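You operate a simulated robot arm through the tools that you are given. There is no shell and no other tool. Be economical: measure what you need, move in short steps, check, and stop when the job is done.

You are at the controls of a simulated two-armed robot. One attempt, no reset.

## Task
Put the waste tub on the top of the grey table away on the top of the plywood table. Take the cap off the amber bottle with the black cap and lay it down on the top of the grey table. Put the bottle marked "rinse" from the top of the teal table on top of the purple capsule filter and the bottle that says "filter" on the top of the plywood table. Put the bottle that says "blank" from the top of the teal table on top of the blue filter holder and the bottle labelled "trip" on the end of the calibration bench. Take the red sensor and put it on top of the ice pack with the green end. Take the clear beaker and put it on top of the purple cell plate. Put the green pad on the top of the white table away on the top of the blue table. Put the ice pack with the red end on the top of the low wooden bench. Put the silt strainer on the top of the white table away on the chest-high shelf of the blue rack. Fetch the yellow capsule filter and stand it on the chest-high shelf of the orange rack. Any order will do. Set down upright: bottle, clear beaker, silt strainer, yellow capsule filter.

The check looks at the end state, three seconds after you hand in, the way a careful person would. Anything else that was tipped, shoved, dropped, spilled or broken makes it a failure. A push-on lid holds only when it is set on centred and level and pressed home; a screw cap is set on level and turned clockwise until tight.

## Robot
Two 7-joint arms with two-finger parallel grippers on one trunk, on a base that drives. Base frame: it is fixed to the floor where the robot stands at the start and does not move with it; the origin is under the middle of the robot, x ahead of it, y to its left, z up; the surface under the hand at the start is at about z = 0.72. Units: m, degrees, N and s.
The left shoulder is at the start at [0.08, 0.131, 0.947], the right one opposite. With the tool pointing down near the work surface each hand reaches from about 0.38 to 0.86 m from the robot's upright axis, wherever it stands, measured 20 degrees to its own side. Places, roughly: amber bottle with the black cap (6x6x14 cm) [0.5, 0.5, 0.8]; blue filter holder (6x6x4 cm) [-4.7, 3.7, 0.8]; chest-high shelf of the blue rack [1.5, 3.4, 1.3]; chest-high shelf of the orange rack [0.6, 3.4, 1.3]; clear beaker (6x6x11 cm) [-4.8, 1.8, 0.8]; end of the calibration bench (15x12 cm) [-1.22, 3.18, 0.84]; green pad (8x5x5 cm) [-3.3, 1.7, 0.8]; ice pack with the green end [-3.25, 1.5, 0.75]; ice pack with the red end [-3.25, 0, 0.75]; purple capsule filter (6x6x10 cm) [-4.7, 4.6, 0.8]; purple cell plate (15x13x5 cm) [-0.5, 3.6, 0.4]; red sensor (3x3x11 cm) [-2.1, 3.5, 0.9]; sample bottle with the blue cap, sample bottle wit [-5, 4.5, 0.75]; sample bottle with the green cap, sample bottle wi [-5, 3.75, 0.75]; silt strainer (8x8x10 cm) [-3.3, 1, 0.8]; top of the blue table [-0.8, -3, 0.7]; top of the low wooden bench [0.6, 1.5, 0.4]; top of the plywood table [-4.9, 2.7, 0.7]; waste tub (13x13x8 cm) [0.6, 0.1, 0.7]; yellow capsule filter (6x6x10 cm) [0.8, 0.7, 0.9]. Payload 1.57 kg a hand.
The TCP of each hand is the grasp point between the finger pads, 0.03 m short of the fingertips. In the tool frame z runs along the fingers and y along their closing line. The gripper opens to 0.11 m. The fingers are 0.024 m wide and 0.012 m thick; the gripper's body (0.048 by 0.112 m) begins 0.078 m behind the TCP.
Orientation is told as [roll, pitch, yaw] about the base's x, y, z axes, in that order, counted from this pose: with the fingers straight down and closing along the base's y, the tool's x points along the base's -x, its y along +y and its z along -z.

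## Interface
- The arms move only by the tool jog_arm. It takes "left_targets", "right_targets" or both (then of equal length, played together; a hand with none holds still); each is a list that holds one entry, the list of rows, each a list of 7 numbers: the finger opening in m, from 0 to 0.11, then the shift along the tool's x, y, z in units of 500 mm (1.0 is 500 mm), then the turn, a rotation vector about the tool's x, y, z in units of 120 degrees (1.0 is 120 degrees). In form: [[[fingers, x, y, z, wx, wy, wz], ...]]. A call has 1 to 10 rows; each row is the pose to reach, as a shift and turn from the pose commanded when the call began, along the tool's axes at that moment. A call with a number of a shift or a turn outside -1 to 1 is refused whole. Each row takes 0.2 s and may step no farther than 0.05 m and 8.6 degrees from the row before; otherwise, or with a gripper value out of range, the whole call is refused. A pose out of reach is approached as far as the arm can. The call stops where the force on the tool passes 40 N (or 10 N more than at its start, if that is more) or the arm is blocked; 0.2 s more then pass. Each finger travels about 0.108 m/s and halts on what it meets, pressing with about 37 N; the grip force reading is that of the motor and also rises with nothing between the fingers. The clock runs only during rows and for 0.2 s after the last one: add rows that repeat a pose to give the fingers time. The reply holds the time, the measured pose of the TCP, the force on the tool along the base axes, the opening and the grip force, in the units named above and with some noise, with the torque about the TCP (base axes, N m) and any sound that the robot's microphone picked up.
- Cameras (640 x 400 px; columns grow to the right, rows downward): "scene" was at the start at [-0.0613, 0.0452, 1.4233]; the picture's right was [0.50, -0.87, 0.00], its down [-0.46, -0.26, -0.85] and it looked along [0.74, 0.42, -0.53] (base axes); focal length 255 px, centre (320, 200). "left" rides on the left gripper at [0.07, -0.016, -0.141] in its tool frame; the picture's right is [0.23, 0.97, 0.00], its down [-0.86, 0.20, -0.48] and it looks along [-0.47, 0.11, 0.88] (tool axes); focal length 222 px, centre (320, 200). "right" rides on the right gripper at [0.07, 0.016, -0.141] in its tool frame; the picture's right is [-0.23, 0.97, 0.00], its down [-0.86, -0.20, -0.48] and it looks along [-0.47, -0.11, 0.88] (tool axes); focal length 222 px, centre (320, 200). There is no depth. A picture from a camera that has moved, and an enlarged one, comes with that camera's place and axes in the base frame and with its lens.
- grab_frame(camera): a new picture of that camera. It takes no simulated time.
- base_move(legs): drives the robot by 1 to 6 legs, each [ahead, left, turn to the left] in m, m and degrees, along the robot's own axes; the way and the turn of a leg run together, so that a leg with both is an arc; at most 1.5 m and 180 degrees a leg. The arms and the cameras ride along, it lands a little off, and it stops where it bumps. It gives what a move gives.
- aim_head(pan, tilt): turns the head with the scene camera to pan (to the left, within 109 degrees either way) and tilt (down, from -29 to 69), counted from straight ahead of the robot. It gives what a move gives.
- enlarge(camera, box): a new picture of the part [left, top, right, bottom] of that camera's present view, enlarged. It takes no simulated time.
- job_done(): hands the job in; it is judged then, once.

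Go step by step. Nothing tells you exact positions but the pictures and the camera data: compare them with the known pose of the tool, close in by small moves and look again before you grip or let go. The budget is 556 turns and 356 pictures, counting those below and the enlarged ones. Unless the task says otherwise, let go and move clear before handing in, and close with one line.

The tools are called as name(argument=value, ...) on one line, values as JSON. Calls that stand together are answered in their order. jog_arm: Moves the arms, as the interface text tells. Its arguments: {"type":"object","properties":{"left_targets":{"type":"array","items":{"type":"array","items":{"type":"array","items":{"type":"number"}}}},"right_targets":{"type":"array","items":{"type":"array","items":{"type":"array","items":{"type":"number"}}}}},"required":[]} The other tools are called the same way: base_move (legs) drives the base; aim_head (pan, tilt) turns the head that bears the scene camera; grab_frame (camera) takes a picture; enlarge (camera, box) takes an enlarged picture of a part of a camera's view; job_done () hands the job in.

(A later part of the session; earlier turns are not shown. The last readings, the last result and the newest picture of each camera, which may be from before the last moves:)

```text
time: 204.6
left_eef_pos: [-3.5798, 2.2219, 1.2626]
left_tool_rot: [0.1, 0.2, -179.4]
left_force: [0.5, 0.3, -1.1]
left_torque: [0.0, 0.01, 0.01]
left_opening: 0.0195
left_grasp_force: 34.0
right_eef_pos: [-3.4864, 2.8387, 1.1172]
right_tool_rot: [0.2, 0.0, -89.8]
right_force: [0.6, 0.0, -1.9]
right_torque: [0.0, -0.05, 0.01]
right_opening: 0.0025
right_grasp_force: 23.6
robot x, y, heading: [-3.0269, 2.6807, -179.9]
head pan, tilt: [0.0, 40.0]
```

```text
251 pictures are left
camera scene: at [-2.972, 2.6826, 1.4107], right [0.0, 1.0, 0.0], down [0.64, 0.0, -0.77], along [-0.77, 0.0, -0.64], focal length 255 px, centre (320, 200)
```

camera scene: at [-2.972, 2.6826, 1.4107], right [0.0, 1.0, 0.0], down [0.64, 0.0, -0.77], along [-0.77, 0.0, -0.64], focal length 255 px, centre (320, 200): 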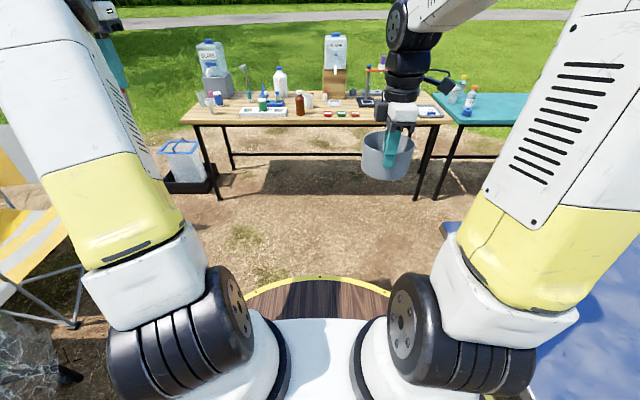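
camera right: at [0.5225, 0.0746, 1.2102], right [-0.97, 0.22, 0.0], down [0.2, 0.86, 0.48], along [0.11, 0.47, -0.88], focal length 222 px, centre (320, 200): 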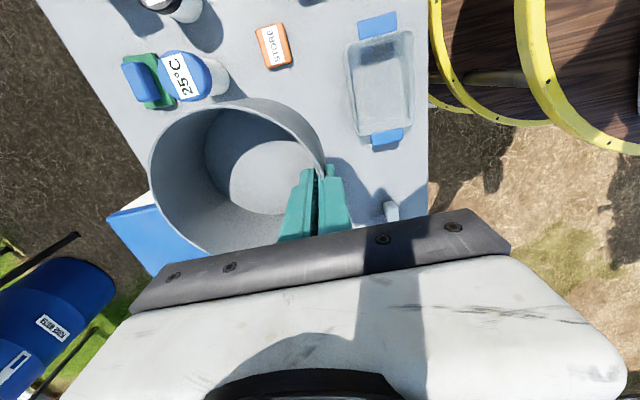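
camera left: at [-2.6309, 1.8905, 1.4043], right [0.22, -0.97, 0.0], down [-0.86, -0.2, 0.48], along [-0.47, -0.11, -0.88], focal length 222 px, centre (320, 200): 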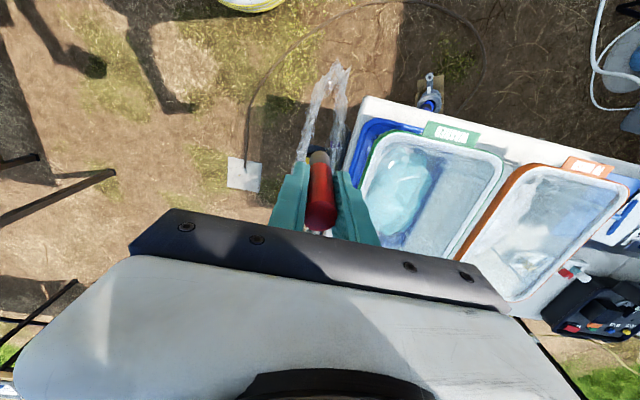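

base_move(legs=[[1.05, 0, 0]])

aim_head(pan=0, tilt=30)

grab_frame(camera="scene")

```text
time: 209.9
left_eef_pos: [-4.6106, 2.2241, 1.262]
left_tool_rot: [0.1, 0.1, -179.5]
left_force: [-0.4, -0.1, -1.0]
left_torque: [0.0, 0.02, 0.02]
left_opening: 0.0198
left_grasp_force: 33.8
right_eef_pos: [-4.5156, 2.8403, 1.1167]
right_tool_rot: [0.3, 0.0, -90.0]
right_force: [0.4, 0.5, -0.7]
right_torque: [-0.01, -0.04, 0.01]
right_opening: 0.0024
right_grasp_force: 24.2
robot x, y, heading: [-4.0566, 2.6831, 179.9]
head pan, tilt: [0.0, 40.0]
```

```text
time: 210.6
left_eef_pos: [-4.611, 2.2233, 1.2625]
left_tool_rot: [0.0, 0.1, -179.5]
left_force: [0.5, 0.5, 0.0]
left_torque: [-0.01, 0.01, 0.0]
left_opening: 0.0195
left_grasp_force: 33.8
right_eef_pos: [-4.5154, 2.8416, 1.1158]
right_tool_rot: [0.2, 0.0, -90.0]
right_force: [-0.4, 0.4, -1.5]
right_torque: [-0.01, -0.06, 0.0]
right_opening: 0.0026
right_grasp_force: 24.0
robot x, y, heading: [-4.0596, 2.6812, 179.6]
head pan, tilt: [0.0, 30.0]
```

```text
250 pictures are left
camera scene: at [-4.0075, 2.6833, 1.426], right [0.0, 1.0, 0.0], down [0.5, 0.0, -0.87], along [-0.87, 0.0, -0.5], focal length 255 px, centre (320, 200)
```

scene: 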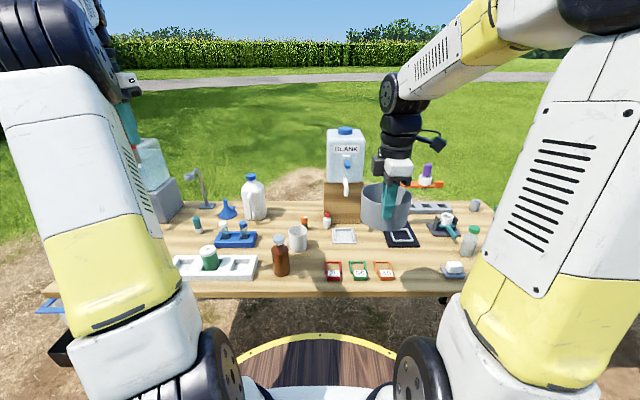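

enlarge(camera="scene", box=[160, 170, 500, 310])

grab_frame(camera="right")

```text
1.88 times, centred on (330, 240) of scene
camera zoom: at [-4.0075, 2.6833, 1.426], right [0.0, 1.0, 0.0], down [0.5, 0.0, -0.87], along [-0.87, 0.0, -0.5], focal length 480 px, centre (301, 125)
```

zoom: 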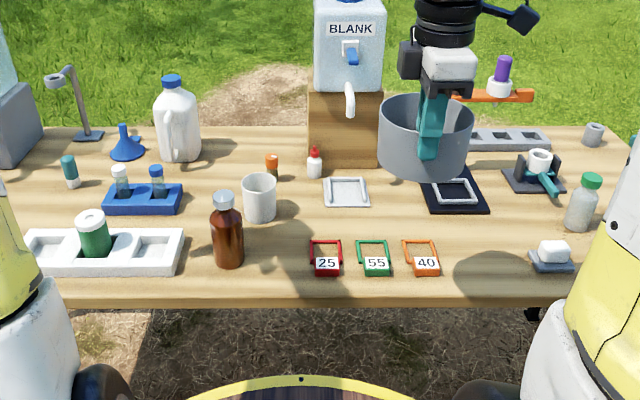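

```text
248 pictures are left
camera right: at [-4.5001, 2.9107, 1.2577], right [0.97, -0.23, 0.0], down [-0.2, -0.85, 0.48], along [-0.11, -0.47, -0.88], focal length 222 px, centre (320, 200)
```

right: 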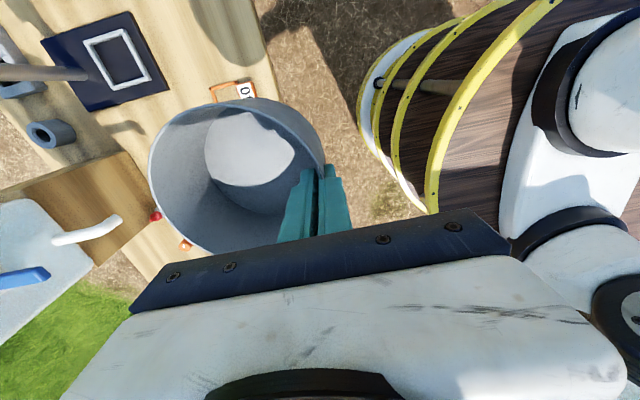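

base_move(legs=[[0.1, -0.35, 0]])

grab_frame(camera="scene")

grab_frame(camera="right")

```text
time: 213.0
left_eef_pos: [-4.713, 2.5755, 1.2629]
left_tool_rot: [0.0, 0.1, -180.1]
left_force: [-0.1, 0.2, -0.2]
left_torque: [0.0, 0.0, 0.0]
left_opening: 0.0197
left_grasp_force: 33.7
right_eef_pos: [-4.613, 3.1941, 1.1178]
right_tool_rot: [0.2, 0.0, -90.6]
right_force: [0.1, 0.0, -0.9]
right_torque: [-0.05, -0.07, -0.01]
right_opening: 0.0022
right_grasp_force: 23.9
robot x, y, heading: [-4.1562, 3.0286, 179.6]
head pan, tilt: [0.0, 30.0]
```

```text
247 pictures are left
camera scene: at [-4.1056, 3.0322, 1.426], right [0.01, 1.0, 0.0], down [0.5, 0.0, -0.87], along [-0.87, 0.01, -0.5], focal length 255 px, centre (320, 200)
```

scene: 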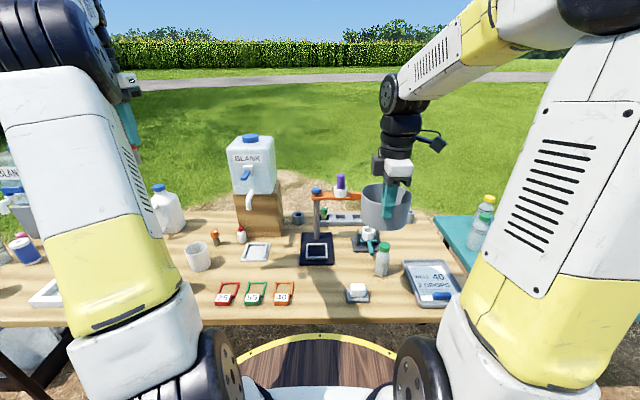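

```text
246 pictures are left
camera right: at [-4.5965, 3.2632, 1.2577], right [0.97, -0.24, 0.0], down [-0.21, -0.85, 0.48], along [-0.11, -0.47, -0.88], focal length 222 px, centre (320, 200)
```

right: 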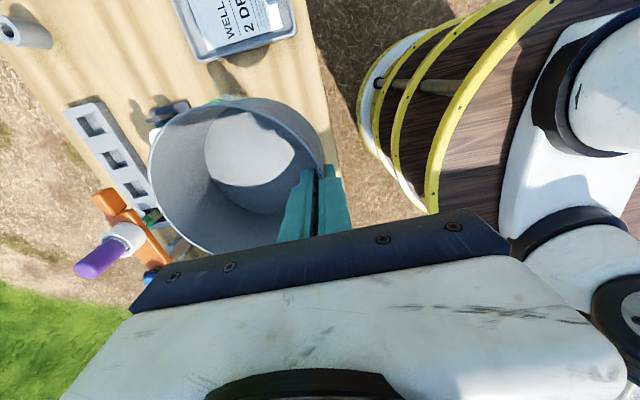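

jog_arm(right_targets=[[[0.0, -0.05, -0.007, 0.07, 0, 0, 0], [0.0, -0.1, -0.014, 0.14, 0, 0, 0], [0.0, -0.15, -0.02, 0.21, 0, 0, 0], [0.0, -0.2, -0.03, 0.28, 0, 0, 0], [0.0, -0.25, -0.035, 0.35, 0, 0, 0], [0.0, -0.3, -0.042, 0.42, 0, 0, 0], [0.0, -0.326, -0.047, 0.48, 0, 0, 0]]])

grab_frame(camera="right")

grab_frame(camera="scene")

```text
time: 214.6
left_eef_pos: [-4.7127, 2.5772, 1.2632]
left_tool_rot: [0.1, 0.0, -180.0]
left_force: [-0.4, -0.4, -0.7]
left_torque: [-0.03, -0.01, 0.03]
left_opening: 0.0195
left_grasp_force: 33.7
right_eef_pos: [-4.6399, 3.031, 0.8771]
right_tool_rot: [0.3, 0.0, -90.7]
right_force: [0.3, 0.5, -1.1]
right_torque: [-0.01, -0.1, 0.0]
right_opening: 0.0024
right_grasp_force: 24.0
robot x, y, heading: [-4.1607, 3.0283, 179.2]
head pan, tilt: [0.0, 30.0]
```

```text
245 pictures are left
camera right: at [-4.6225, 3.1004, 1.0181], right [0.97, -0.24, 0.0], down [-0.21, -0.85, 0.48], along [-0.11, -0.47, -0.88], focal length 222 px, centre (320, 200)
```

right: 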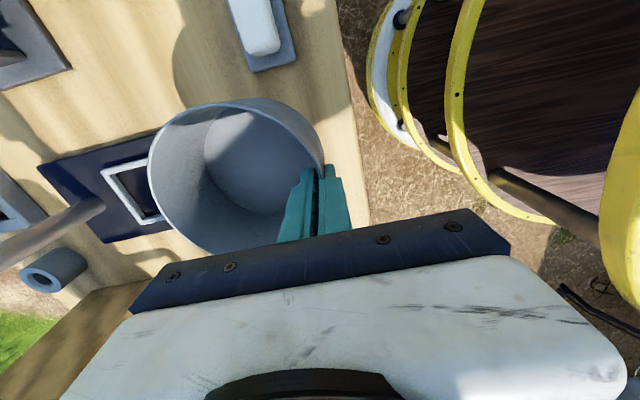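

```text
244 pictures are left
camera scene: at [-4.1054, 3.0324, 1.426], right [0.01, 1.0, 0.0], down [0.5, -0.01, -0.87], along [-0.87, 0.01, -0.5], focal length 255 px, centre (320, 200)
```

scene: 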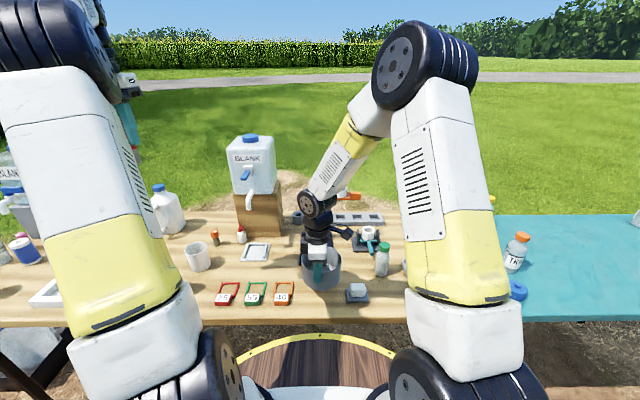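

jog_arm(right_targets=[[[0.0, -0.016, 0.006, 0.06, 0, 0, 0], [0.0, -0.016, 0.006, 0.1, 0, 0, 0], [0.0, -0.016, 0.006, 0.108, 0, 0, 0], [0.0, -0.016, 0.006, 0.114, 0, 0, 0], [0.0, -0.016, 0.006, 0.12, 0, 0, 0], [0.0, -0.016, 0.006, 0.126, 0, 0, 0], [0.0, -0.016, 0.006, 0.132, 0, 0, 0]]])

grab_frame(camera="scene")

```text
time: 216.2
left_eef_pos: [-4.7127, 2.5768, 1.263]
left_tool_rot: [0.0, 0.2, -180.1]
left_force: [-0.4, -0.1, -0.6]
left_torque: [-0.05, 0.01, 0.02]
left_opening: 0.0197
left_grasp_force: 33.1
right_eef_pos: [-4.6352, 3.0227, 0.8107]
right_tool_rot: [0.1, 0.0, -90.4]
right_force: [4.0, -1.7, 9.6]
right_torque: [0.36, 0.82, -0.05]
right_opening: 0.0029
right_grasp_force: 23.9
robot x, y, heading: [-4.1551, 3.0347, 179.2]
head pan, tilt: [0.0, 30.0]
```

```text
243 pictures are left
camera scene: at [-4.1052, 3.0322, 1.426], right [0.01, 1.0, 0.0], down [0.5, 0.0, -0.87], along [-0.87, 0.01, -0.5], focal length 255 px, centre (320, 200)
```

scene: 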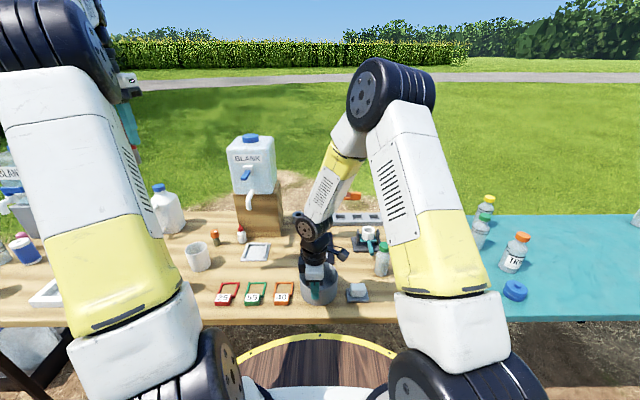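

jog_arm(right_targets=[[[0.02, 0, 0, -0.004, 0, 0, 0], [0.04, 0, 0, -0.004, 0, 0, 0], [0.04, 0, 0, -0.04, 0, 0, 0], [0.04, 0, 0, -0.12, 0, 0, 0], [0.04, 0, 0, -0.2, 0, 0, 0], [0.06, 0, 0, -0.29, 0, 0, 0], [0.08, 0, 0, -0.38, 0, 0, 0], [0.08, 0.05, 0, -0.46, 0, 0, 0]]])

grab_frame(camera="scene")

grab_frame(camera="right")

```text
time: 218.0
left_eef_pos: [-4.713, 2.577, 1.2619]
left_tool_rot: [0.1, 0.2, -180.0]
left_force: [0.4, 0.3, -1.0]
left_torque: [0.0, -0.04, 0.02]
left_opening: 0.0197
left_grasp_force: 33.5
right_eef_pos: [-4.6346, 3.0481, 1.0407]
right_tool_rot: [0.2, 0.0, -90.5]
right_force: [-0.4, -0.4, -0.6]
right_torque: [-0.01, 0.01, 0.03]
right_opening: 0.08
right_grasp_force: 0.1
robot x, y, heading: [-4.1561, 3.0346, 179.4]
head pan, tilt: [0.0, 30.0]
```

```text
242 pictures are left
camera scene: at [-4.1059, 3.032, 1.426], right [0.01, 1.0, 0.0], down [0.5, 0.0, -0.87], along [-0.87, 0.01, -0.5], focal length 255 px, centre (320, 200)
```

scene: 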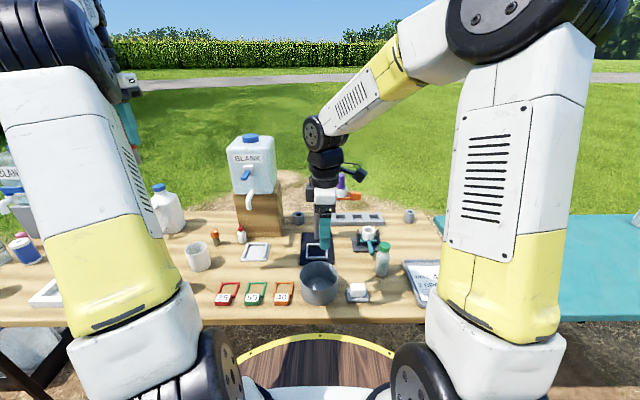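

```text
241 pictures are left
camera right: at [-4.6173, 3.1176, 1.1825], right [0.97, -0.24, 0.0], down [-0.21, -0.85, 0.48], along [-0.11, -0.47, -0.88], focal length 222 px, centre (320, 200)
```

right: 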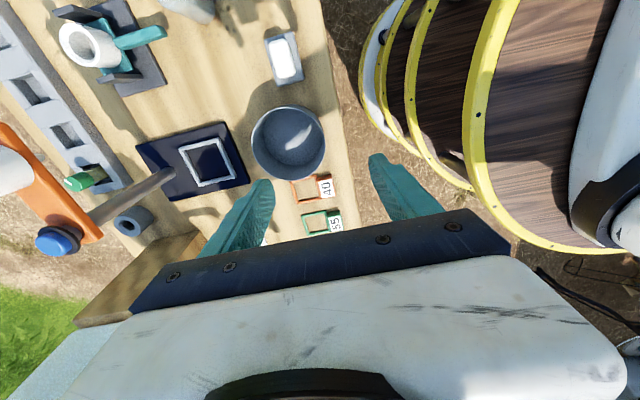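

aim_head(pan=100, tilt=25)

grab_frame(camera="scene")

```text
time: 219.7
left_eef_pos: [-4.7121, 2.578, 1.2625]
left_tool_rot: [0.1, 0.2, -179.9]
left_force: [-0.7, -0.7, -0.4]
left_torque: [-0.02, 0.03, 0.0]
left_opening: 0.0195
left_grasp_force: 34.2
right_eef_pos: [-4.6335, 3.0477, 1.0414]
right_tool_rot: [0.1, 0.0, -90.5]
right_force: [-0.5, -0.9, -0.6]
right_torque: [0.0, 0.05, 0.0]
right_opening: 0.0797
right_grasp_force: 0.1
robot x, y, heading: [-4.1529, 3.031, 179.5]
head pan, tilt: [100.0, 25.0]
```

```text
240 pictures are left
camera scene: at [-4.0001, 2.9404, 1.434], right [-0.99, -0.16, 0.0], down [-0.07, 0.42, -0.91], along [0.15, -0.89, -0.42], focal length 255 px, centre (320, 200)
```

scene: 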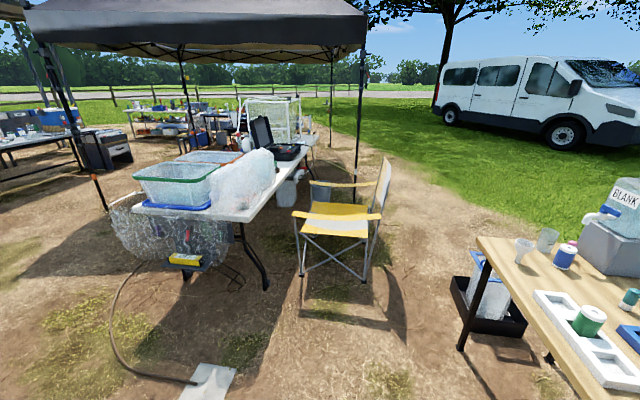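

jog_arm(right_targets=[[[0.08, 0.05, 0.05, -0.09, 0, 0, 0], [0.08, 0.1, 0.1, -0.16, 0, 0, 0], [0.08, 0.15, 0.14, -0.24, 0, 0, 0], [0.08, 0.2, 0.18, -0.3, 0, 0, 0]]])

base_move(legs=[[-0.3, 0.8, 0], [0, 0, 130]])

aim_head(pan=0, tilt=35)

grab_frame(camera="scene")

```text
refused: row 1 steps farther than a row can; nothing moved
```

```text
time: 229.7
left_eef_pos: [-3.1606, 2.0756, 1.2631]
left_tool_rot: [0.1, 0.1, -50.2]
left_force: [-1.0, -0.5, -0.9]
left_torque: [-0.02, -0.01, -0.02]
left_opening: 0.0194
left_grasp_force: 33.1
right_eef_pos: [-3.572, 1.8364, 1.0401]
right_tool_rot: [0.1, 0.0, 39.5]
right_force: [-0.1, 0.2, 0.3]
right_torque: [-0.04, 0.0, -0.02]
right_opening: 0.0801
right_grasp_force: 0.0
robot x, y, heading: [-3.8657, 2.2123, -50.8]
head pan, tilt: [100.0, 25.0]
```

```text
time: 231.5
left_eef_pos: [-3.1594, 2.0759, 1.2632]
left_tool_rot: [0.1, 0.1, -50.1]
left_force: [0.3, 0.0, -0.7]
left_torque: [-0.01, 0.03, -0.02]
left_opening: 0.0197
left_grasp_force: 33.6
right_eef_pos: [-3.5715, 1.8356, 1.0401]
right_tool_rot: [0.2, 0.1, 39.3]
right_force: [-0.4, -0.1, 0.5]
right_torque: [-0.02, -0.01, 0.0]
right_opening: 0.0801
right_grasp_force: 0.0
robot x, y, heading: [-3.8685, 2.2134, -50.9]
head pan, tilt: [0.0, 35.0]
```

```text
239 pictures are left
camera scene: at [-3.898, 2.254, 1.4182], right [-0.77, -0.63, 0.0], down [-0.36, 0.44, -0.82], along [0.52, -0.63, -0.57], focal length 255 px, centre (320, 200)
```

scene: 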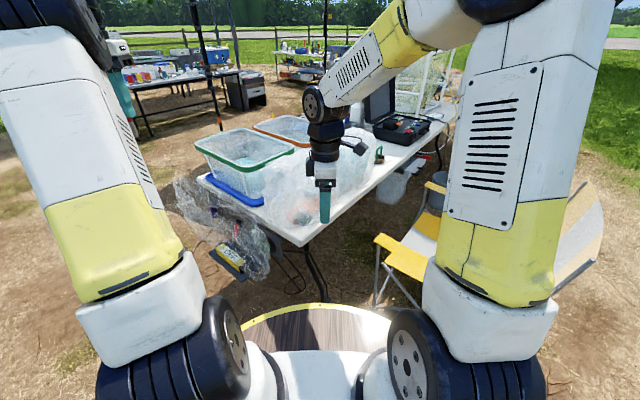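

enlarge(camera="scene", box=[170, 80, 470, 270])

grab_frame(camera="right")

grab_frame(camera="left")

```text
2.11 times, centred on (320, 175) of scene
camera zoom: at [-3.898, 2.254, 1.4182], right [-0.77, -0.63, 0.0], down [-0.36, 0.44, -0.82], along [0.52, -0.63, -0.57], focal length 537 px, centre (320, 253)
```

zoom: 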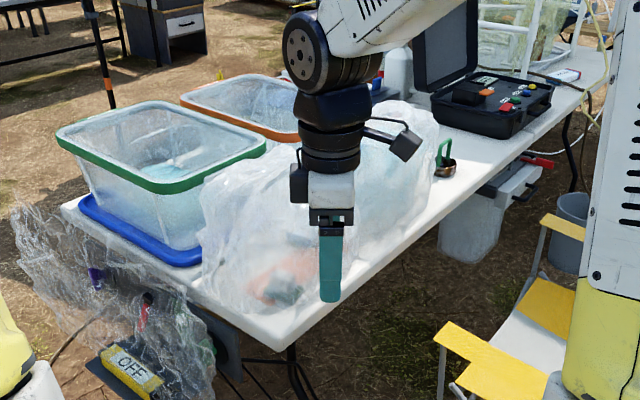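

```text
237 pictures are left
camera right: at [-3.6359, 1.8038, 1.1821], right [-0.44, 0.9, 0.0], down [0.79, 0.39, 0.48], along [0.43, 0.21, -0.88], focal length 222 px, centre (320, 200)
```

right: 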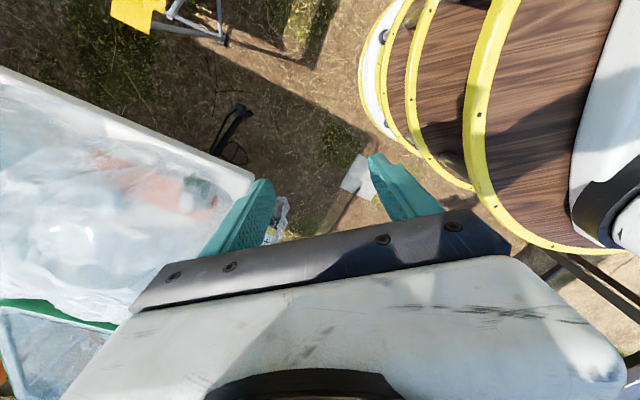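

```text
236 pictures are left
camera left: at [-3.2182, 2.1191, 1.4044], right [0.6, 0.8, 0.0], down [0.7, -0.53, 0.48], along [0.38, -0.29, -0.88], focal length 222 px, centre (320, 200)
```

left: 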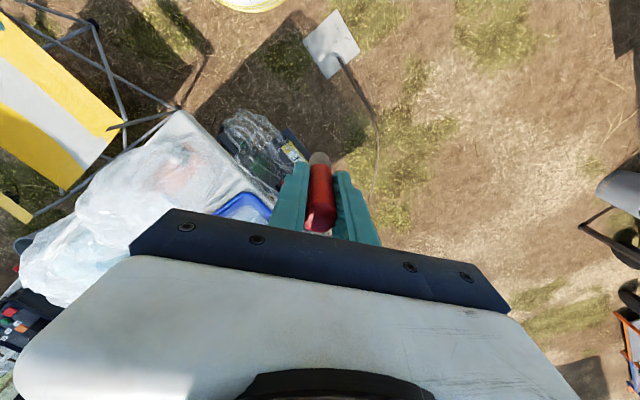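

enlarge(camera="right", box=[0, 60, 300, 330])

```text
1.48 times, centred on (150, 195) of right
camera zoom: at [-3.6359, 1.8038, 1.1821], right [-0.44, 0.9, 0.0], down [0.79, 0.39, 0.48], along [0.43, 0.21, -0.88], focal length 329 px, centre (572, 207)
```

zoom: 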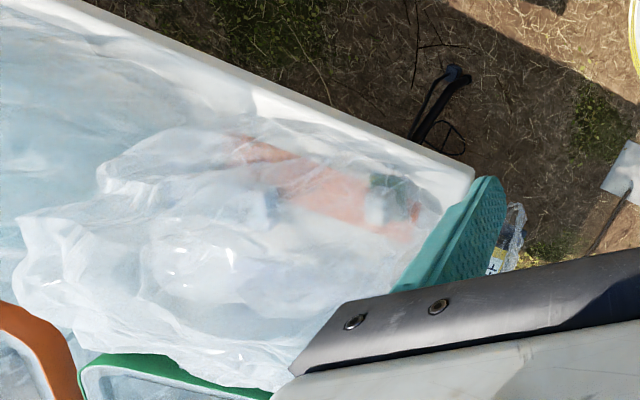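

jog_arm(right_targets=[[[0.08, -0.06, -0.04, -0.02, 0, 0, 0], [0.08, -0.12, -0.08, -0.04, 0, 0, 0], [0.08, -0.18, -0.12, -0.04, 0, 0, 0], [0.08, -0.24, -0.16, -0.04, 0, 0, 0]]])

grab_frame(camera="right")

```text
time: 232.5
left_eef_pos: [-3.1601, 2.0782, 1.2627]
left_tool_rot: [0.1, 0.1, -50.1]
left_force: [-0.9, -0.7, -0.8]
left_torque: [-0.01, -0.02, 0.02]
left_opening: 0.0195
left_grasp_force: 33.1
right_eef_pos: [-3.4296, 1.8483, 1.0608]
right_tool_rot: [0.1, 0.0, 39.3]
right_force: [-0.3, -0.8, -0.4]
right_torque: [-0.01, 0.0, -0.03]
right_opening: 0.0801
right_grasp_force: 0.0
robot x, y, heading: [-3.8682, 2.2152, -50.7]
head pan, tilt: [0.0, 35.0]
```

```text
234 pictures are left
camera right: at [-3.4931, 1.8172, 1.2029], right [-0.44, 0.9, 0.0], down [0.79, 0.39, 0.48], along [0.43, 0.21, -0.88], focal length 222 px, centre (320, 200)
```

right: 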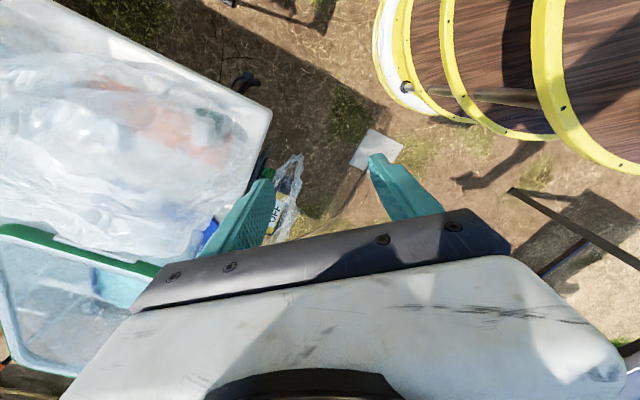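

enlarge(camera="left", box=[60, 90, 300, 250])

enlarge(camera="right", box=[0, 40, 280, 260])

```text
2.50 times, centred on (180, 170) of left
camera zoom: at [-3.2186, 2.1189, 1.4045], right [0.6, 0.8, 0.0], down [0.7, -0.53, 0.48], along [0.38, -0.29, -0.88], focal length 555 px, centre (670, 275)
```

zoom: 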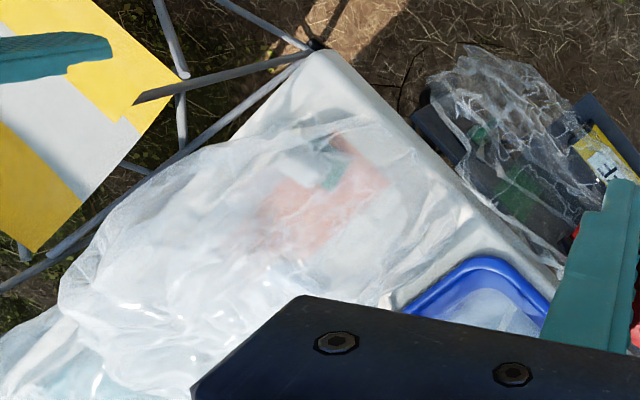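

```text
1.82 times, centred on (140, 150) of right
camera zoom: at [-3.4931, 1.8172, 1.2029], right [-0.44, 0.9, 0.0], down [0.79, 0.39, 0.48], along [0.43, 0.21, -0.88], focal length 404 px, centre (647, 291)
```

zoom: 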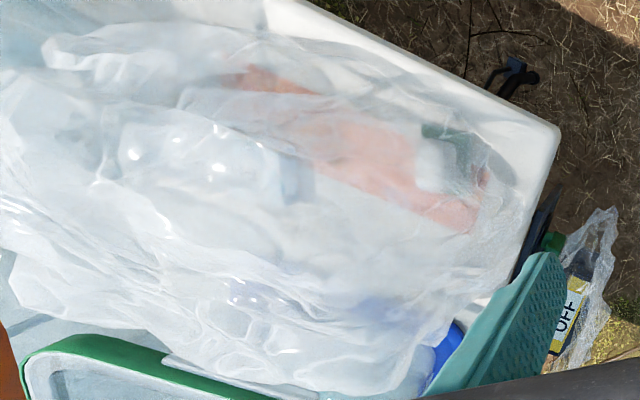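

jog_arm(right_targets=[[[0.08, 0.02, 0, -0.02, 0, 0, 0.07], [0.08, 0.04, 0, -0.04, 0, 0, 0.14], [0.08, 0.06, 0, -0.05, 0, 0, 0.21], [0.08, 0.08, 0, -0.05, 0, 0, 0.28], [0.08, 0.1, 0, -0.05, 0, 0, 0.35], [0.08, 0.12, 0, -0.05, 0, 0, 0.42], [0.08, 0.14, 0, -0.05, 0, 0, 0.49], [0.08, 0.16, 0, -0.05, 0, 0, 0.56], [0.08, 0.18, 0, -0.05, 0, 0, 0.63], [0.08, 0.2, 0, -0.05, 0, 0, 0.7]]])

jog_arm(right_targets=[[[0.08, 0.02, 0, 0, 0, -0.07, 0], [0.08, 0.02, 0, 0, 0, -0.14, 0], [0.08, 0.02, 0, 0, 0, -0.21, 0], [0.08, 0.02, 0, 0, 0, -0.28, 0]]])

grab_frame(camera="right")

```text
time: 234.7
left_eef_pos: [-3.1603, 2.0765, 1.2616]
left_tool_rot: [0.1, 0.1, -50.0]
left_force: [-0.6, -0.3, -1.6]
left_torque: [0.0, 0.03, -0.03]
left_opening: 0.0194
left_grasp_force: 33.4
right_eef_pos: [-3.5055, 1.7872, 1.0858]
right_tool_rot: [0.1, 0.1, -44.9]
right_force: [-0.1, 0.0, -0.4]
right_torque: [-0.02, 0.01, 0.01]
right_opening: 0.08
right_grasp_force: 0.0
robot x, y, heading: [-3.8669, 2.213, -50.7]
head pan, tilt: [0.0, 35.0]
```

```text
time: 235.7
left_eef_pos: [-3.1596, 2.0762, 1.2639]
left_tool_rot: [0.1, 0.1, -50.0]
left_force: [-0.7, -0.4, -0.6]
left_torque: [0.04, 0.04, -0.01]
left_opening: 0.0194
left_grasp_force: 33.7
right_eef_pos: [-3.5122, 1.7932, 1.0849]
right_tool_rot: [0.2, -33.4, -44.6]
right_force: [-0.4, -0.6, 0.1]
right_torque: [-0.02, 0.03, -0.01]
right_opening: 0.08
right_grasp_force: 0.1
robot x, y, heading: [-3.8668, 2.2138, -50.5]
head pan, tilt: [0.0, 35.0]
```

```text
231 pictures are left
camera right: at [-3.5976, 1.9012, 1.1649], right [0.82, 0.56, 0.13], down [0.18, -0.46, 0.87], along [0.55, -0.69, -0.47], focal length 222 px, centre (320, 200)
```

right: 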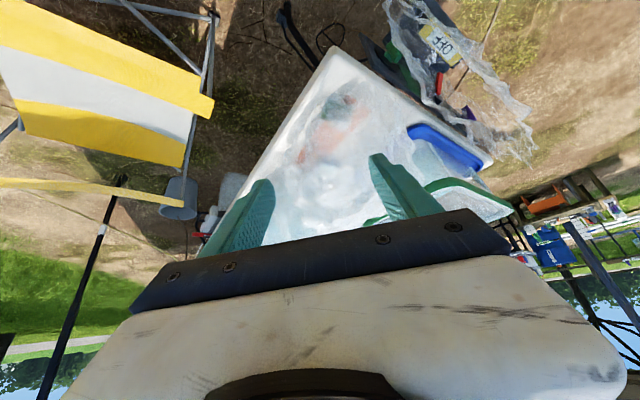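

jog_arm(right_targets=[[[0.1, -0.06, -0.01, 0.03, 0, 0.07, 0], [0.1, -0.12, -0.02, 0.06, 0, 0.14, 0], [0.1, -0.18, -0.03, 0.09, 0, 0.21, 0], [0.1, -0.24, -0.04, 0.12, 0, 0.28, 0], [0.1, -0.3, -0.05, 0.15, 0, 0.28, 0]]])

grab_frame(camera="right")

```text
time: 236.9
left_eef_pos: [-3.161, 2.0779, 1.2628]
left_tool_rot: [0.1, 0.1, -50.2]
left_force: [0.3, 0.6, -0.6]
left_torque: [-0.02, -0.04, 0.0]
left_opening: 0.0194
left_grasp_force: 33.3
right_eef_pos: [-3.4131, 1.6562, 1.1065]
right_tool_rot: [0.1, 0.3, -44.6]
right_force: [-0.2, 0.4, -0.3]
right_torque: [0.0, 0.0, 0.01]
right_opening: 0.1
right_grasp_force: 0.0
robot x, y, heading: [-3.8696, 2.2114, -50.5]
head pan, tilt: [0.0, 35.0]
```

```text
230 pictures are left
camera right: at [-3.451, 1.717, 1.2477], right [0.85, 0.53, 0.0], down [0.47, -0.74, 0.47], along [0.25, -0.4, -0.88], focal length 222 px, centre (320, 200)
```

right: 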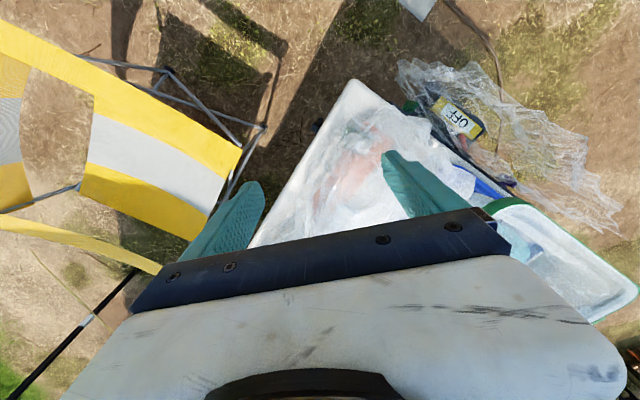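

jog_arm(right_targets=[[[0.1, -0.01, 0.05, 0.05, 0, 0, 0], [0.1, -0.02, 0.1, 0.1, 0, 0, 0], [0.1, -0.03, 0.16, 0.15, 0, 0, 0], [0.1, -0.036, 0.215, 0.2, 0, 0, 0]]])

grab_frame(camera="right")

```text
time: 237.9
left_eef_pos: [-3.1605, 2.0766, 1.2622]
left_tool_rot: [0.1, 0.2, -50.1]
left_force: [-0.8, 0.7, -0.8]
left_torque: [-0.01, 0.01, 0.02]
left_opening: 0.0195
left_grasp_force: 33.7
right_eef_pos: [-3.3237, 1.7215, 1.0071]
right_tool_rot: [0.2, 0.1, -44.6]
right_force: [0.6, -0.5, 0.4]
right_torque: [-0.03, -0.01, -0.01]
right_opening: 0.1
right_grasp_force: 0.1
robot x, y, heading: [-3.8664, 2.2094, -50.7]
head pan, tilt: [0.0, 35.0]
```

```text
229 pictures are left
camera right: at [-3.362, 1.7828, 1.1485], right [0.85, 0.53, 0.0], down [0.47, -0.74, 0.48], along [0.25, -0.4, -0.88], focal length 222 px, centre (320, 200)
```

right: 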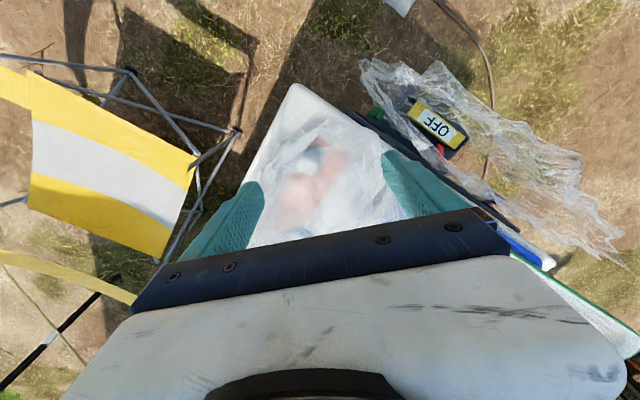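

enlarge(camera="right", box=[240, 80, 420, 240])

```text
2.50 times, centred on (330, 160) of right
camera zoom: at [-3.362, 1.7828, 1.1485], right [0.85, 0.53, 0.0], down [0.47, -0.74, 0.48], along [0.25, -0.4, -0.88], focal length 555 px, centre (295, 300)
```

zoom: 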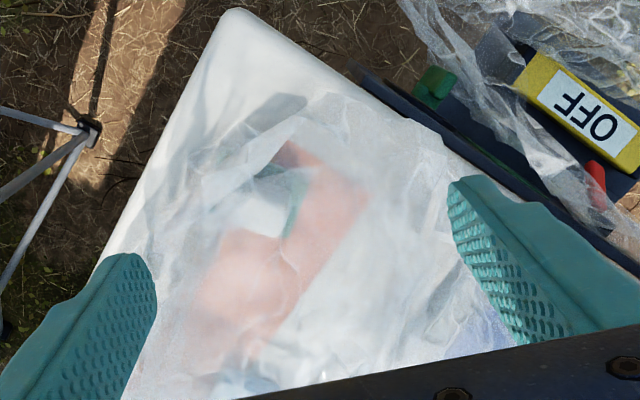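

jog_arm(right_targets=[[[0.1, 0, 0, -0.08, 0, 0, 0], [0.1, 0, 0, -0.16, 0, 0, 0], [0.1, 0, 0, -0.24, 0, 0, 0]]])

base_move(legs=[[0.15, 0, 0]])

grab_frame(camera="right")

aim_head(pan=-5, tilt=40)

grab_frame(camera="scene")

```text
time: 238.7
left_eef_pos: [-3.1595, 2.0777, 1.2628]
left_tool_rot: [0.1, 0.1, -50.1]
left_force: [-1.3, 1.1, -0.8]
left_torque: [0.03, -0.02, -0.03]
left_opening: 0.0197
left_grasp_force: 33.7
right_eef_pos: [-3.3279, 1.7256, 1.1245]
right_tool_rot: [0.0, 0.2, -44.7]
right_force: [-0.1, 0.6, 0.5]
right_torque: [0.0, -0.01, -0.01]
right_opening: 0.1001
right_grasp_force: 0.1
right hand out of reach, approached as far as the arm can: row 3
robot x, y, heading: [-3.8648, 2.2121, -50.6]
head pan, tilt: [0.0, 35.0]
```

```text
time: 240.0
left_eef_pos: [-3.067, 1.9634, 1.2632]
left_tool_rot: [0.0, 0.2, -50.2]
left_force: [0.1, -0.4, 0.1]
left_torque: [0.0, -0.01, 0.0]
left_opening: 0.0198
left_grasp_force: 33.4
right_eef_pos: [-3.2354, 1.612, 1.124]
right_tool_rot: [0.0, 0.2, -44.6]
right_force: [-0.3, 0.6, -0.6]
right_torque: [0.0, -0.06, 0.0]
right_opening: 0.0999
right_grasp_force: 0.1
robot x, y, heading: [-3.774, 2.1015, -50.6]
head pan, tilt: [0.0, 35.0]
```

```text
227 pictures are left
camera right: at [-3.2728, 1.6714, 1.2645], right [0.85, 0.53, 0.0], down [0.47, -0.74, 0.48], along [0.25, -0.4, -0.88], focal length 222 px, centre (320, 200)
```

right: 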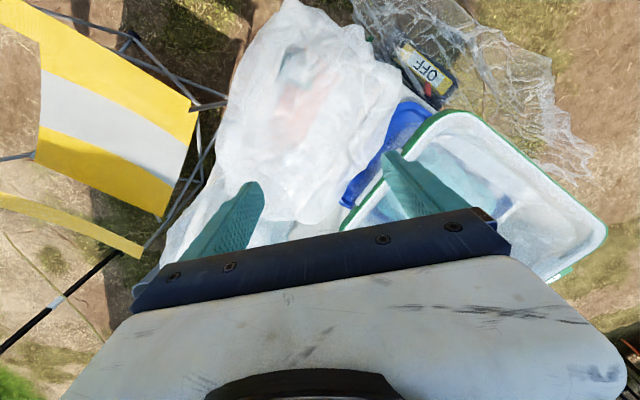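

```text
time: 240.7
left_eef_pos: [-3.0664, 1.9634, 1.2619]
left_tool_rot: [0.1, 0.1, -50.1]
left_force: [0.1, 0.4, -0.7]
left_torque: [-0.01, 0.01, 0.02]
left_opening: 0.0196
left_grasp_force: 33.0
right_eef_pos: [-3.2349, 1.6118, 1.1227]
right_tool_rot: [-0.1, 0.2, -44.6]
right_force: [-0.5, 0.0, -0.5]
right_torque: [0.02, 0.02, -0.01]
right_opening: 0.1001
right_grasp_force: 0.1
robot x, y, heading: [-3.7721, 2.1036, -51.0]
head pan, tilt: [-5.0, 40.0]
```

```text
226 pictures are left
camera scene: at [-3.8126, 2.138, 1.4107], right [-0.83, -0.56, 0.0], down [-0.36, 0.53, -0.77], along [0.43, -0.63, -0.64], focal length 255 px, centre (320, 200)
```

scene: 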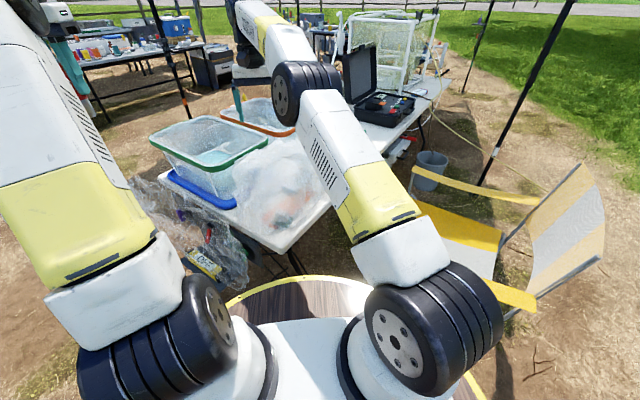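

jog_arm(right_targets=[[[0.06, -0.05, 0.042, 0.04, 0, 0, 0], [0.06, -0.1, 0.084, 0.08, 0, 0, 0], [0.06, -0.1, 0.084, 0.16, 0, 0, 0], [0.06, -0.1, 0.084, 0.24, 0, 0, 0], [0.06, -0.1, 0.084, 0.32, 0, 0, 0], [0.06, -0.1, 0.084, 0.38, 0, 0, 0], [0.06, -0.1, 0.084, 0.44, 0, 0, 0], [0.06, -0.1, 0.084, 0.5, 0, 0, 0], [0.06, -0.1, 0.084, 0.56, 0, 0, 0], [0.06, -0.1, 0.084, 0.6, 0, 0, 0]]])

grab_frame(camera="right")

```text
time: 242.9
left_eef_pos: [-3.0672, 1.9639, 1.2624]
left_tool_rot: [0.1, 0.1, -50.1]
left_force: [0.2, -0.6, -1.3]
left_torque: [0.01, 0.03, 0.01]
left_opening: 0.0195
left_grasp_force: 33.4
right_eef_pos: [-3.1779, 1.6113, 0.8222]
right_tool_rot: [0.0, 0.2, -44.6]
right_force: [0.1, 0.1, 0.1]
right_torque: [0.01, -0.03, -0.01]
right_opening: 0.0596
right_grasp_force: 0.0
right hand out of reach, approached as far as the arm can: row 1, 2, 3, 4, 5, 6, 7, 8, 9, 10
robot x, y, heading: [-3.776, 2.0969, -50.7]
head pan, tilt: [-5.0, 40.0]
```

```text
225 pictures are left
camera right: at [-3.2159, 1.6719, 0.9634], right [0.85, 0.53, 0.0], down [0.47, -0.74, 0.48], along [0.25, -0.4, -0.88], focal length 222 px, centre (320, 200)
```

right: 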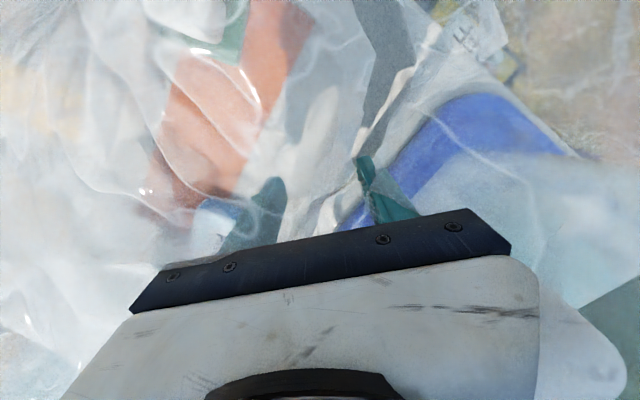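

jog_arm(right_targets=[[[0.06, 0, 0, -0.08, 0, 0, 0], [0.06, 0.05, -0.03, -0.16, 0, 0, 0], [0.06, 0.13, -0.07, -0.16, 0, 0, 0], [0.06, 0.21, -0.11, -0.16, 0, 0, 0], [0.06, 0.29, -0.15, -0.16, 0, 0, 0], [0.06, 0.37, -0.195, -0.16, 0, 0, 0]]])

grab_frame(camera="right")

```text
time: 244.3
left_eef_pos: [-3.0673, 1.9636, 1.2622]
left_tool_rot: [0.1, 0.2, -50.1]
left_force: [0.7, 0.5, -1.3]
left_torque: [0.0, 0.01, 0.04]
left_opening: 0.0197
left_grasp_force: 33.5
right_eef_pos: [-3.3779, 1.6735, 0.9049]
right_tool_rot: [0.0, 0.2, -44.6]
right_force: [0.2, 0.4, -0.3]
right_torque: [0.0, 0.03, 0.0]
right_opening: 0.06
right_grasp_force: 0.0
robot x, y, heading: [-3.7711, 2.1011, -51.0]
head pan, tilt: [-5.0, 40.0]
```

```text
224 pictures are left
camera right: at [-3.417, 1.7331, 1.0449], right [0.85, 0.53, 0.0], down [0.47, -0.74, 0.48], along [0.25, -0.4, -0.88], focal length 222 px, centre (320, 200)
```

right: 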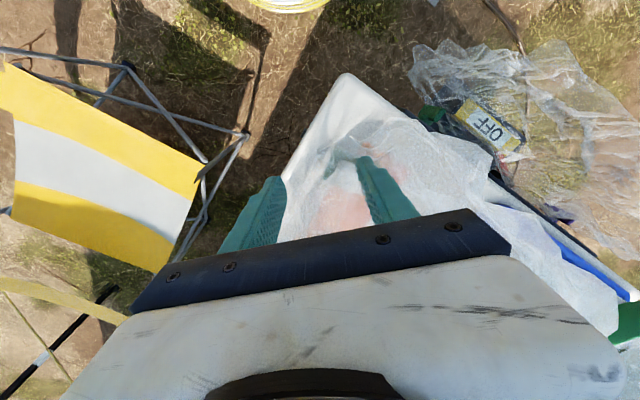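

jog_arm(right_targets=[[[0.06, -0.02, 0, -0.02, 0, -0.07, 0], [0.06, -0.04, 0, -0.02, 0, -0.14, 0], [0.06, -0.06, 0, -0.02, 0, -0.21, 0], [0.06, -0.08, 0, -0.02, 0, -0.28, 0], [0.06, -0.1, 0, -0.02, 0, -0.35, 0], [0.06, -0.12, 0, -0.02, 0, -0.42, 0], [0.06, -0.14, 0, -0.02, 0, -0.47, 0]]])

grab_frame(camera="right")

```text
time: 245.9
left_eef_pos: [-3.0668, 1.9624, 1.2632]
left_tool_rot: [0.1, 0.1, -50.1]
left_force: [0.1, 0.2, -1.1]
left_torque: [-0.01, 0.03, 0.01]
left_opening: 0.0197
left_grasp_force: 33.4
right_eef_pos: [-3.3297, 1.6228, 0.9129]
right_tool_rot: [0.0, -56.4, -44.7]
right_force: [0.2, -0.3, 0.7]
right_torque: [0.0, 0.02, -0.01]
right_opening: 0.0602
right_grasp_force: 0.1
robot x, y, heading: [-3.7702, 2.0958, -50.6]
head pan, tilt: [-5.0, 40.0]
```

```text
223 pictures are left
camera right: at [-3.429, 1.7437, 0.9332], right [0.77, 0.6, 0.19], down [-0.09, -0.19, 0.98], along [0.63, -0.77, -0.1], focal length 222 px, centre (320, 200)
```

right: 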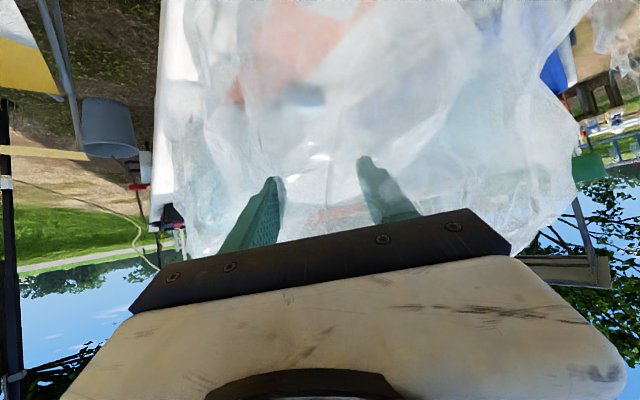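

jog_arm(right_targets=[[[0.06, -0.02, 0, 0.07, 0, 0, 0], [0.06, -0.04, 0, 0.14, 0, 0, 0], [0.06, -0.06, 0, 0.2, 0, 0, 0]]])

grab_frame(camera="right")

```text
time: 246.7
left_eef_pos: [-3.0664, 1.9628, 1.2622]
left_tool_rot: [0.2, 0.1, -50.2]
left_force: [0.5, 0.4, -0.5]
left_torque: [0.0, 0.02, -0.01]
left_opening: 0.0196
left_grasp_force: 33.4
right_eef_pos: [-3.2583, 1.5534, 0.8827]
right_tool_rot: [0.0, -56.2, -44.6]
right_force: [0.3, 1.0, 0.1]
right_torque: [-0.03, 0.01, 0.02]
right_opening: 0.0599
right_grasp_force: 0.0
robot x, y, heading: [-3.7766, 2.0994, -50.4]
head pan, tilt: [-5.0, 40.0]
```

```text
222 pictures are left
camera right: at [-3.3577, 1.6744, 0.9028], right [0.77, 0.61, 0.19], down [-0.08, -0.2, 0.98], along [0.63, -0.77, -0.1], focal length 222 px, centre (320, 200)
```

right: 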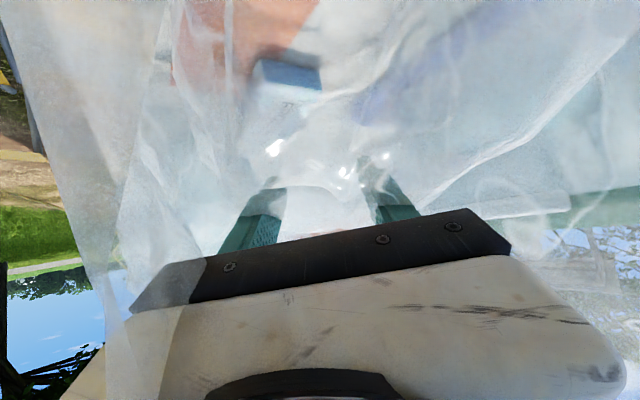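

jog_arm(right_targets=[[[0.06, 0.06, 0, -0.03, 0, 0, 0], [0.06, 0.12, 0, -0.06, 0, 0, 0], [0.06, 0.16, 0, -0.06, 0, 0.0, 0], [0.06, 0.16, 0, -0.06, 0, 0.06, 0], [0.06, 0.16, 0, -0.06, 0, 0.12, 0]]])

grab_frame(camera="right")

```text
time: 247.9
left_eef_pos: [-3.0662, 1.9628, 1.2632]
left_tool_rot: [0.0, 0.1, -50.1]
left_force: [0.3, 0.2, -0.8]
left_torque: [0.0, 0.01, 0.02]
left_opening: 0.0197
left_grasp_force: 34.2
right_eef_pos: [-3.3076, 1.6004, 0.8326]
right_tool_rot: [0.0, -41.8, -44.7]
right_force: [-0.3, 0.7, 0.0]
right_torque: [0.03, 0.01, -0.04]
right_opening: 0.0599
right_grasp_force: 0.1
robot x, y, heading: [-3.7738, 2.0987, -50.5]
head pan, tilt: [-5.0, 40.0]
```

```text
221 pictures are left
camera right: at [-3.4007, 1.7156, 0.8915], right [0.8, 0.57, 0.15], down [0.09, -0.37, 0.93], along [0.59, -0.73, -0.34], focal length 222 px, centre (320, 200)
```

right: 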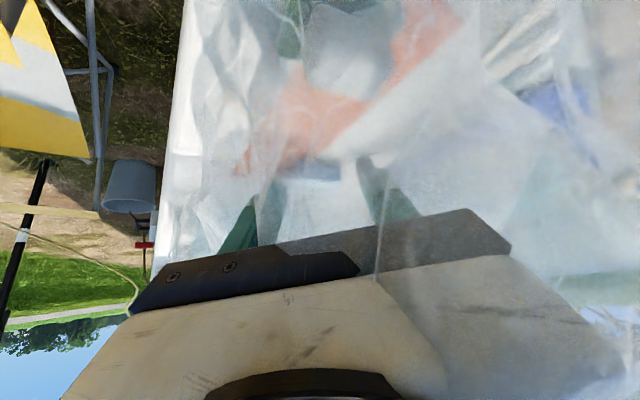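

jog_arm(right_targets=[[[0.06, -0.06, 0, -0.06, 0, 0.06, 0], [0.06, -0.1, 0, -0.08, 0, 0.12, 0], [0.06, -0.14, 0, -0.06, 0, 0.18, 0], [0.06, -0.16, 0, -0.03, 0, 0.24, 0], [0.06, -0.18, 0, 0.02, 0, 0.3, 0], [0.06, -0.19, 0, 0.06, 0, 0.348, 0], [0.06, -0.19, 0, 0.09, 0, 0.348, 0]]])

grab_frame(camera="right")

```text
time: 249.5
left_eef_pos: [-3.0673, 1.9634, 1.2611]
left_tool_rot: [0.1, 0.0, -50.1]
left_force: [-0.4, -0.7, -0.9]
left_torque: [0.04, 0.03, -0.01]
left_opening: 0.0195
left_grasp_force: 33.2
right_eef_pos: [-3.2384, 1.5312, 0.8613]
right_tool_rot: [0.0, 0.1, -44.6]
right_force: [-0.6, -0.3, 0.1]
right_torque: [-0.09, 0.01, 0.01]
right_opening: 0.06
right_grasp_force: 0.0
robot x, y, heading: [-3.7701, 2.1014, -50.8]
head pan, tilt: [-5.0, 40.0]
```

```text
220 pictures are left
camera right: at [-3.2748, 1.5919, 1.0026], right [0.85, 0.53, 0.0], down [0.47, -0.74, 0.48], along [0.26, -0.4, -0.88], focal length 222 px, centre (320, 200)
```

right: 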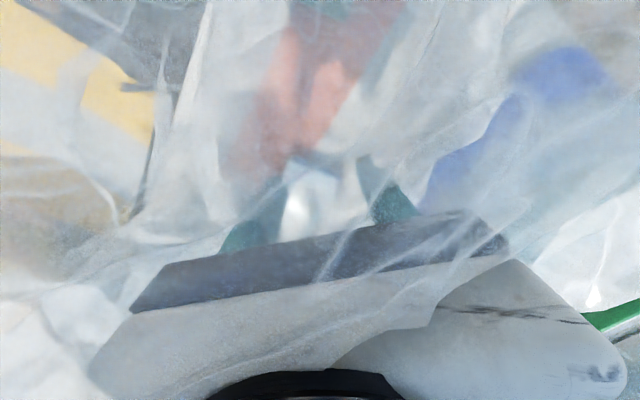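

jog_arm(right_targets=[[[0.09, 0, 0, 0.02, 0, 0, 0], [0.09, 0, 0, 0.05, 0, 0, 0], [0.09, 0, 0, 0.08, 0, 0, 0]]])

grab_frame(camera="right")

```text
time: 250.3
left_eef_pos: [-3.0673, 1.963, 1.2621]
left_tool_rot: [0.1, 0.1, -50.2]
left_force: [-0.6, 0.4, -0.3]
left_torque: [-0.06, 0.01, -0.02]
left_opening: 0.0199
left_grasp_force: 33.8
right_eef_pos: [-3.2365, 1.5304, 0.822]
right_tool_rot: [-0.1, -0.2, -44.7]
right_force: [0.7, 0.5, 1.9]
right_torque: [-0.02, -0.02, 0.0]
right_opening: 0.0899
right_grasp_force: 0.0
robot x, y, heading: [-3.7741, 2.0992, -50.5]
head pan, tilt: [-5.0, 40.0]
```

```text
219 pictures are left
camera right: at [-3.2751, 1.591, 0.964], right [0.85, 0.53, 0.0], down [0.47, -0.74, 0.48], along [0.26, -0.41, -0.88], focal length 222 px, centre (320, 200)
```

right: 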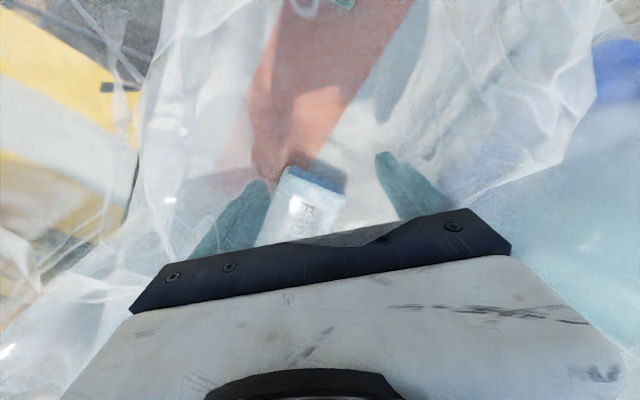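

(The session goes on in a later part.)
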